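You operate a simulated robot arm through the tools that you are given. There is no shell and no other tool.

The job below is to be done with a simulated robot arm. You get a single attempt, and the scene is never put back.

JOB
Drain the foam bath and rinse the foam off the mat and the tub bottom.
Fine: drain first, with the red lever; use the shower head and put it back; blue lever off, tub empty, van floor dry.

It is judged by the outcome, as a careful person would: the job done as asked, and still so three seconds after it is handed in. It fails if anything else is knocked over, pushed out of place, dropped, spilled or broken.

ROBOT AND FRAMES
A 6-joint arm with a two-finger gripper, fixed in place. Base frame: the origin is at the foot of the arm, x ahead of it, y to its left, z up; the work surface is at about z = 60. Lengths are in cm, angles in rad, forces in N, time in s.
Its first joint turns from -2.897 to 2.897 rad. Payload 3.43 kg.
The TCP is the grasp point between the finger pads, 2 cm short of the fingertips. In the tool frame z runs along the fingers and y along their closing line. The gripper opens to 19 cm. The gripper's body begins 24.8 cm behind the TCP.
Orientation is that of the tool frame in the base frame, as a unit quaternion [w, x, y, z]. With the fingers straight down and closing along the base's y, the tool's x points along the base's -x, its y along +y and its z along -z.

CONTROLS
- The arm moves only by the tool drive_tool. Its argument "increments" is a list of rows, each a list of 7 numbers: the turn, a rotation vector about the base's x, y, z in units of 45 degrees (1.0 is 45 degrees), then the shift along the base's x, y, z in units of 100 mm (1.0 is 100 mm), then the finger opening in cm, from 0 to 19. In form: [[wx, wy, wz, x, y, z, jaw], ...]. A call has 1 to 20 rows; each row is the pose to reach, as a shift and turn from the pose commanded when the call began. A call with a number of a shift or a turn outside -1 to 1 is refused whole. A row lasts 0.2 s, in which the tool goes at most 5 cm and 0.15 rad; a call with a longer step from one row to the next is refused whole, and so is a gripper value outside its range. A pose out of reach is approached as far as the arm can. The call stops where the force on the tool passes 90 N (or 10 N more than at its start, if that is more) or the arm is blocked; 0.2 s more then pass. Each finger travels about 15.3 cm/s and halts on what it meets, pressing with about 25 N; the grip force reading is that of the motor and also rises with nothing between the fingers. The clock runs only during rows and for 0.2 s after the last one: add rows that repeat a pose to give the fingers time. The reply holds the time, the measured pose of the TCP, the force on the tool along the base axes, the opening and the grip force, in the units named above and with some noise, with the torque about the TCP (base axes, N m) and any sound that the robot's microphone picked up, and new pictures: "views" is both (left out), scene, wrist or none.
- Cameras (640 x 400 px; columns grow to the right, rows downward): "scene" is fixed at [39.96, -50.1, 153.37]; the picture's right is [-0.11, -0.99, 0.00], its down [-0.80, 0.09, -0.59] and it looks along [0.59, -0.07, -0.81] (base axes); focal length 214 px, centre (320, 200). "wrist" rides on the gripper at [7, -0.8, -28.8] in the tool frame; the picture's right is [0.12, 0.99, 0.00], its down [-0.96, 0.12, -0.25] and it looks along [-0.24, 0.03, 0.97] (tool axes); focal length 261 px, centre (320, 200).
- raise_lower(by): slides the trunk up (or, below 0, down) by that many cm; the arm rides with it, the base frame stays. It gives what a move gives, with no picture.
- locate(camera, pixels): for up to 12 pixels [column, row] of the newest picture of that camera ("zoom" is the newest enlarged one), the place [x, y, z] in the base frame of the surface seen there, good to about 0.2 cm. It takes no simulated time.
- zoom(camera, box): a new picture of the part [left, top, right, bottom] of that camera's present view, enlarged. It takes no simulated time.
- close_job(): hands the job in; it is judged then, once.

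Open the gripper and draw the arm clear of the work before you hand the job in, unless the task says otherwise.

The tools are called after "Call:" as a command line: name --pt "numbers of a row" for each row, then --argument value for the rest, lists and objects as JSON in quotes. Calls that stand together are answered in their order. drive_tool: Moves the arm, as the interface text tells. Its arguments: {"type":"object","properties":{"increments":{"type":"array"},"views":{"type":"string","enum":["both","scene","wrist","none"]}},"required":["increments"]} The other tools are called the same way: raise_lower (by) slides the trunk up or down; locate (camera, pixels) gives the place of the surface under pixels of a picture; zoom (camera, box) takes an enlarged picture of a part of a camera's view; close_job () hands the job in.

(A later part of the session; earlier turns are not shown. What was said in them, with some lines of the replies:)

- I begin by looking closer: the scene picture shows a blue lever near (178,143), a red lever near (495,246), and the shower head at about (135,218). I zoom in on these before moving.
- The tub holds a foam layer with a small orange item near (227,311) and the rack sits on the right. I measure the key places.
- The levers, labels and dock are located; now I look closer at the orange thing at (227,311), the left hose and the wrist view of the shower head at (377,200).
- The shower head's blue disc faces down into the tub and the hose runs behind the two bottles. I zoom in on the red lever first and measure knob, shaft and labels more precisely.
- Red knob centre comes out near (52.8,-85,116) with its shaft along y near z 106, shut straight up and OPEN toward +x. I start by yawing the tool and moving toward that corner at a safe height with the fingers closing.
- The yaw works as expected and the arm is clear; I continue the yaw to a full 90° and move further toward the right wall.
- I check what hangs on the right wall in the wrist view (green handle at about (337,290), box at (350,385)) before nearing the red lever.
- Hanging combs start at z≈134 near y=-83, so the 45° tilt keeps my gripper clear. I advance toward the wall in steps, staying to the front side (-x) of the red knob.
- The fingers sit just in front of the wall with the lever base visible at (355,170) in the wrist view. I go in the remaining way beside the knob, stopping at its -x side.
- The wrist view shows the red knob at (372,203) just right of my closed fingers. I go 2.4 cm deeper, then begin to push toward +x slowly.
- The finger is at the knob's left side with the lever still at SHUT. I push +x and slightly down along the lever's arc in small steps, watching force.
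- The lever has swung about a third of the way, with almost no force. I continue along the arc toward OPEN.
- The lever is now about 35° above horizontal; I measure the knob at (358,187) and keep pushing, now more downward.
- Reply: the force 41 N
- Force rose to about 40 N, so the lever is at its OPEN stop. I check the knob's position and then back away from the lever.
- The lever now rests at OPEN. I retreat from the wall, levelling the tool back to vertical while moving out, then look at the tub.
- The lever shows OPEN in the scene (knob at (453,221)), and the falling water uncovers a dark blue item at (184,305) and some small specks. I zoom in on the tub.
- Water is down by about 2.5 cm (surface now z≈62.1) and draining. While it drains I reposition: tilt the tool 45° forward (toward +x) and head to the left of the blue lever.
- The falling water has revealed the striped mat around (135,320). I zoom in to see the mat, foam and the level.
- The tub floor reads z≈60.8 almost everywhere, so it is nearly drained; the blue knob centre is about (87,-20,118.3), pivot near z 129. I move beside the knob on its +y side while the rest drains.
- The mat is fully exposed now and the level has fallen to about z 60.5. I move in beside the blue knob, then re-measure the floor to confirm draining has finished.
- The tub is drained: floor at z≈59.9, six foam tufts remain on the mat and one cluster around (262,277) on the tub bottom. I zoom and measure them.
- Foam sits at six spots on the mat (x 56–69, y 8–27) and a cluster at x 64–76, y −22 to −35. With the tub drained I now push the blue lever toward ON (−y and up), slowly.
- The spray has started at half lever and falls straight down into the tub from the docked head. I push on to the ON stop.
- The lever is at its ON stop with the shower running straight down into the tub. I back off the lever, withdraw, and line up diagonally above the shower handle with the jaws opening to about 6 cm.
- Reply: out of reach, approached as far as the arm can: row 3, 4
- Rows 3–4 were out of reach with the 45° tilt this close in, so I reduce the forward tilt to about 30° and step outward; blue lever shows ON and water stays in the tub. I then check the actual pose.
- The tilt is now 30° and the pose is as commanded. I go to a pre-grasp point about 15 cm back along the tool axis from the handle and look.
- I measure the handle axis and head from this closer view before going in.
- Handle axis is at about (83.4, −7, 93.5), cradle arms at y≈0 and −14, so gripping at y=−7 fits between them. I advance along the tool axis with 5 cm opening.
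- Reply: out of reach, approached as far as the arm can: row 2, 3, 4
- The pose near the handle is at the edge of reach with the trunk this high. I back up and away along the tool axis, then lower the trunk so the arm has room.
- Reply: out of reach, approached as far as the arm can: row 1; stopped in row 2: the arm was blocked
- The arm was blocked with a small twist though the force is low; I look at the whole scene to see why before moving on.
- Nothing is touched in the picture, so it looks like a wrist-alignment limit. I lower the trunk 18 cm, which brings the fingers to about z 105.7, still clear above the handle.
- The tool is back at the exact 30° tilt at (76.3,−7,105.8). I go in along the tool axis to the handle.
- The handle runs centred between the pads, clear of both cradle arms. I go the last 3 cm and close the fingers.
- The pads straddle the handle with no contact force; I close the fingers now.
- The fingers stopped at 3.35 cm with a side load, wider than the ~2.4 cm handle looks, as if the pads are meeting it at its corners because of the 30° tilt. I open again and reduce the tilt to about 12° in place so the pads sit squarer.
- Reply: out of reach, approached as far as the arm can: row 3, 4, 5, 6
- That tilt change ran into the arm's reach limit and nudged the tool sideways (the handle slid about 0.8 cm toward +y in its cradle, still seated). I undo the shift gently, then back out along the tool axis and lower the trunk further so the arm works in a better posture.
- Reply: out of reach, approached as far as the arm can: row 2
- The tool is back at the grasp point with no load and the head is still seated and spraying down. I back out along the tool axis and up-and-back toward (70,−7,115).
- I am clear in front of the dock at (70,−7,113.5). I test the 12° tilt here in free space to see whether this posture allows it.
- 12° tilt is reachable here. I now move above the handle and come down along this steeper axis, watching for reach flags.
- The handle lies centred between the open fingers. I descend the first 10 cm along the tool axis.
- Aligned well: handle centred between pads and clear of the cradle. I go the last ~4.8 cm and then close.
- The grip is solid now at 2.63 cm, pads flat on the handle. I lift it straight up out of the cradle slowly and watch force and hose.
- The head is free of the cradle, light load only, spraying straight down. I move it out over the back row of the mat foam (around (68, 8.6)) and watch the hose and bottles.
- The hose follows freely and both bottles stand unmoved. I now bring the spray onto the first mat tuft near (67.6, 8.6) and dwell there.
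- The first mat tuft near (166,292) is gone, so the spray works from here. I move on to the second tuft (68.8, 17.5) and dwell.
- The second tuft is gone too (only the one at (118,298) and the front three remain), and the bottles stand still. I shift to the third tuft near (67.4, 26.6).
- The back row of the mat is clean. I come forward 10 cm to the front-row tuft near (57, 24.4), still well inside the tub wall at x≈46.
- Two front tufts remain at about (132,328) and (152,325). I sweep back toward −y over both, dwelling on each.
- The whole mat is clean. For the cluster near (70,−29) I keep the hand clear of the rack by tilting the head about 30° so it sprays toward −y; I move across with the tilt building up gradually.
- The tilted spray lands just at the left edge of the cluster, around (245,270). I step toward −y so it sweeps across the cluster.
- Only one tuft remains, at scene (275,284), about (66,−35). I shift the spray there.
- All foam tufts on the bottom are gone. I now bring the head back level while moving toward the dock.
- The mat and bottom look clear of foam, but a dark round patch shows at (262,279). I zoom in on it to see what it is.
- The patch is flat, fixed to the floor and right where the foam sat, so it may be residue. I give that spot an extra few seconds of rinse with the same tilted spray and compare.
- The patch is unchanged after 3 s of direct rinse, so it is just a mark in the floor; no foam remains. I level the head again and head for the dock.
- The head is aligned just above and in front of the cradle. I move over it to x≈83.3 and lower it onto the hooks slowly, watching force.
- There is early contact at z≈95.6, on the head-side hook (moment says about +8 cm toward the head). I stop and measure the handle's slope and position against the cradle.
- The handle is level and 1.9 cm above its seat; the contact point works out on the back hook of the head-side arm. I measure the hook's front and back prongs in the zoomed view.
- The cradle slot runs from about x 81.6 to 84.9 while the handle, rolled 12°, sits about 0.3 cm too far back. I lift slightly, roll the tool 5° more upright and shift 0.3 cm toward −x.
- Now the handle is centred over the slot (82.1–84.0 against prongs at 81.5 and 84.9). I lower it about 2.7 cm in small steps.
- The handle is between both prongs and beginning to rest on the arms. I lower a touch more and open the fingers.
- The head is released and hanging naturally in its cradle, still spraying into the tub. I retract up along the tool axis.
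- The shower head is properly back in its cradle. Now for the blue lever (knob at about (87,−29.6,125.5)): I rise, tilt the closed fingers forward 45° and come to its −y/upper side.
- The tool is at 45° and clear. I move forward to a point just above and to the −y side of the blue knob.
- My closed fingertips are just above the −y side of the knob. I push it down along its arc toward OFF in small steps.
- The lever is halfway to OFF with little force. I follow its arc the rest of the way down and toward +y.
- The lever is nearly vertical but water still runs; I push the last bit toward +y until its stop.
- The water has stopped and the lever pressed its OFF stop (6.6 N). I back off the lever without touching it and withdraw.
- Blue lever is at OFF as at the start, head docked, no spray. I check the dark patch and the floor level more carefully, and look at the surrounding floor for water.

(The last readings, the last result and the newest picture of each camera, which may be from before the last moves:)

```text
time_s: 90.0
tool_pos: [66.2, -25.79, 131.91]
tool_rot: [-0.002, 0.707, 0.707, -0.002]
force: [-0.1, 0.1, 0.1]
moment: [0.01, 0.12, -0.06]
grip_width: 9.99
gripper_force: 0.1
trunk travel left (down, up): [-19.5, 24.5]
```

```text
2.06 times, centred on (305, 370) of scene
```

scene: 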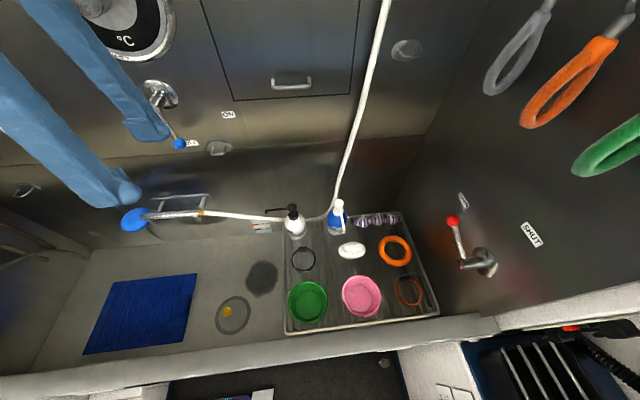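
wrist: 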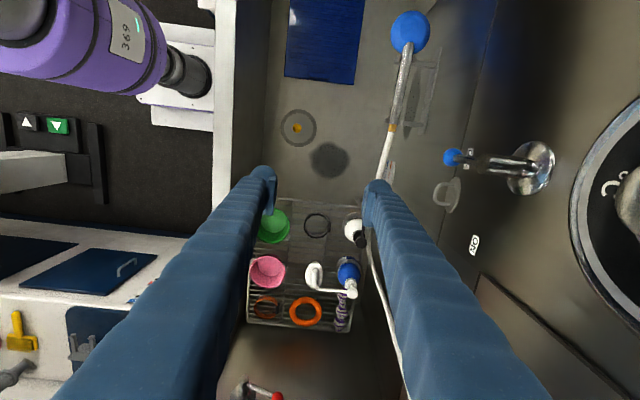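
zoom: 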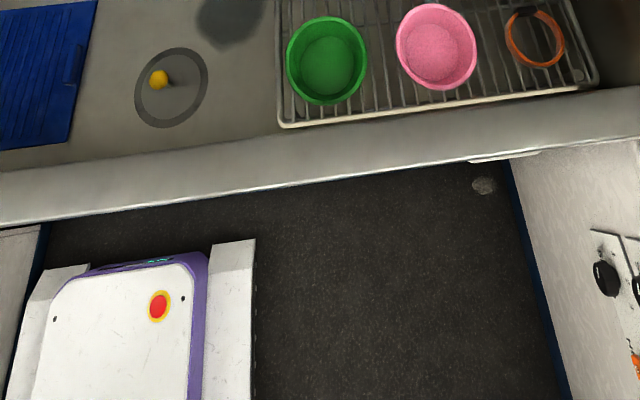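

The patch is level with the floor (z≈60 like its surroundings), just a stain, and the van floor looks dry with only the grey spot it had at the start. I draw the arm further back, open the gripper wider and wait a couple of seconds before a last check.

Call:
drive_tool --pt "0 0 0 -0.25 0.15 0.1 11" --pt "0 0 0 -0.5 0.3 0.2 12" --pt "0 0 0 -0.75 0.45 0.3 13" --pt "0 0 0 -0.9 0.6 0.4 14" --pt "0 0 0 -0.9 0.6 0.4 14" --pt "0 0 0 -0.9 0.6 0.4 14" --pt "0 0 0 -0.9 0.6 0.4 14" --pt "0 0 0 -0.9 0.6 0.4 14" --pt "0 0 0 -0.9 0.6 0.4 14" --pt "0 0 0 -0.9 0.6 0.4 14" --pt "0 0 0 -0.9 0.6 0.4 14" --views "both"

Call:
zoom --camera "scene" --box '[80, 170, 460, 350]'

Call:
zoom --camera "scene" --box '[0, 220, 290, 400]'

Call:
locate --camera "scene" --pixels '[[110, 355], [200, 340], [270, 320], [250, 245], [60, 330], [210, 270], [293, 210], [337, 205], [135, 218], [180, 213], [205, 211], [179, 143]]'

Call:
zoom --camera "wrist" --box '[200, 0, 480, 180]'

```text
time_s: 92.4
tool_pos: [57.09, -19.84, 136.1]
tool_rot: [0.001, 0.707, 0.707, 0.0]
force: [0.1, -1.0, 0.0]
moment: [-0.01, -0.02, -0.01]
grip_width: 14.01
gripper_force: 0.1
trunk travel left (down, up): [-19.5, 24.5]
```

scene: 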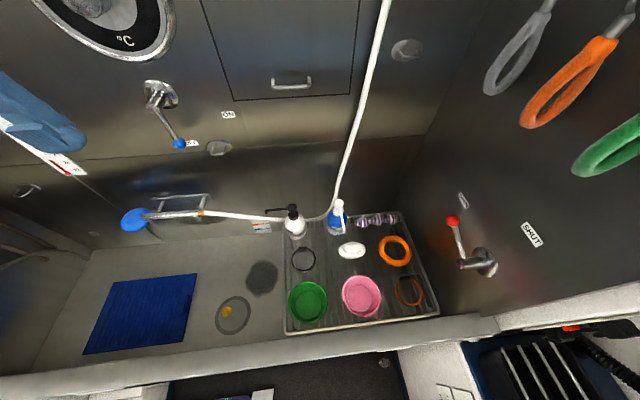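
wrist: 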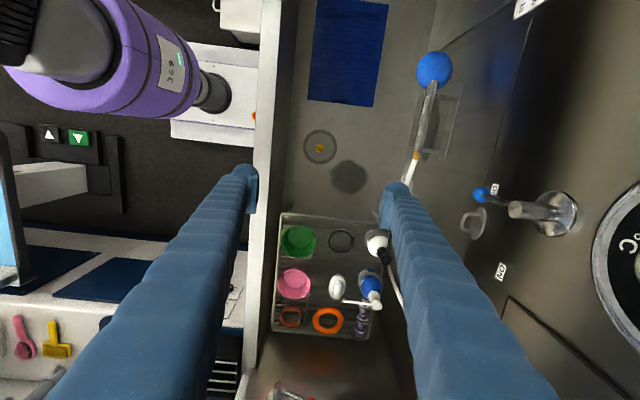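

```text
1.68 times, centred on (270, 260) of scene
```

zoom: 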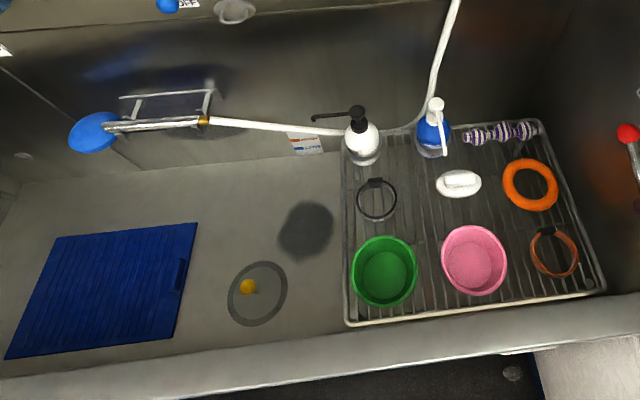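

```text
2.21 times, centred on (145, 310) of scene
```

zoom: 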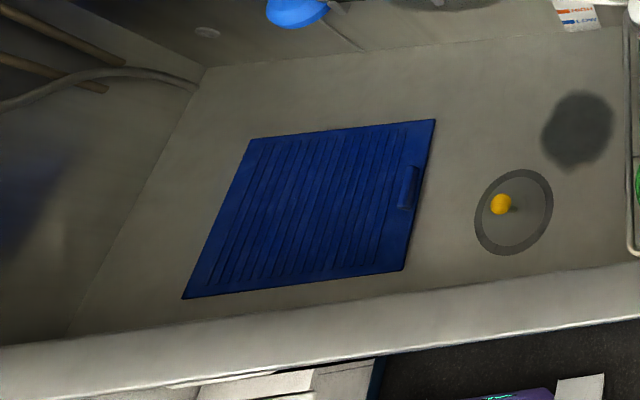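

```text
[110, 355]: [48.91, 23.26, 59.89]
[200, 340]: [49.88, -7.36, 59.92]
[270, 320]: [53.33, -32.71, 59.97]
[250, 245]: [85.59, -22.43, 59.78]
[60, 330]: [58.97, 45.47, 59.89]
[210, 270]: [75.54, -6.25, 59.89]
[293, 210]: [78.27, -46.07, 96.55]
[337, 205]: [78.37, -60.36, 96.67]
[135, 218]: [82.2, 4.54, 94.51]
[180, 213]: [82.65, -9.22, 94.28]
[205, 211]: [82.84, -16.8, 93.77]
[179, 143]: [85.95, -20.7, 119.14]
```

```text
2.22 times, centred on (340, 90) of wrist
```

zoom: 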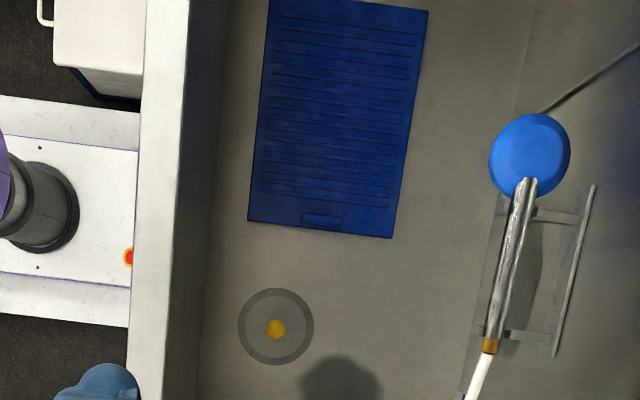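

Everything reads as wanted: floor at z≈59.9 (tub empty), mat and bottom free of foam, head docked at its original spot, bottles unmoved, blue lever OFF, red lever OPEN, gripper open and clear. I hand the job in.

Call:
close_job

```text
The job is handed in.
```

The foam bath is drained, and the foam is rinsed off the mat and the tub bottom. I've handed the job in; no verdict came back.

- **Drain:** I opened it first with the red lever, which is still at OPEN. The tub floor is bare.
- **Foam:** All six tufts on the mat and the cluster on the tub bottom are gone. A dark round mark on the floor under that cluster did not change after about 3 s of direct spray. It is level with the floor, so I took it for a stain and left it.
- **Shower head:** It is back in its cradle, within about 0.2 cm of where it started. My first grip slid it about 0.7 cm in the cradle, and I corrected that when putting it back. It also needed a second try to seat.
- **Water:** The blue lever is at OFF and the spray has stopped.
- **Surroundings:** The bottles and the other items on the rack have not moved. The van floor looks dry, with only the grey spot it had at the start.

The gripper is open and the arm is clear of the tub. The trunk is still 18 cm lower than where it began.
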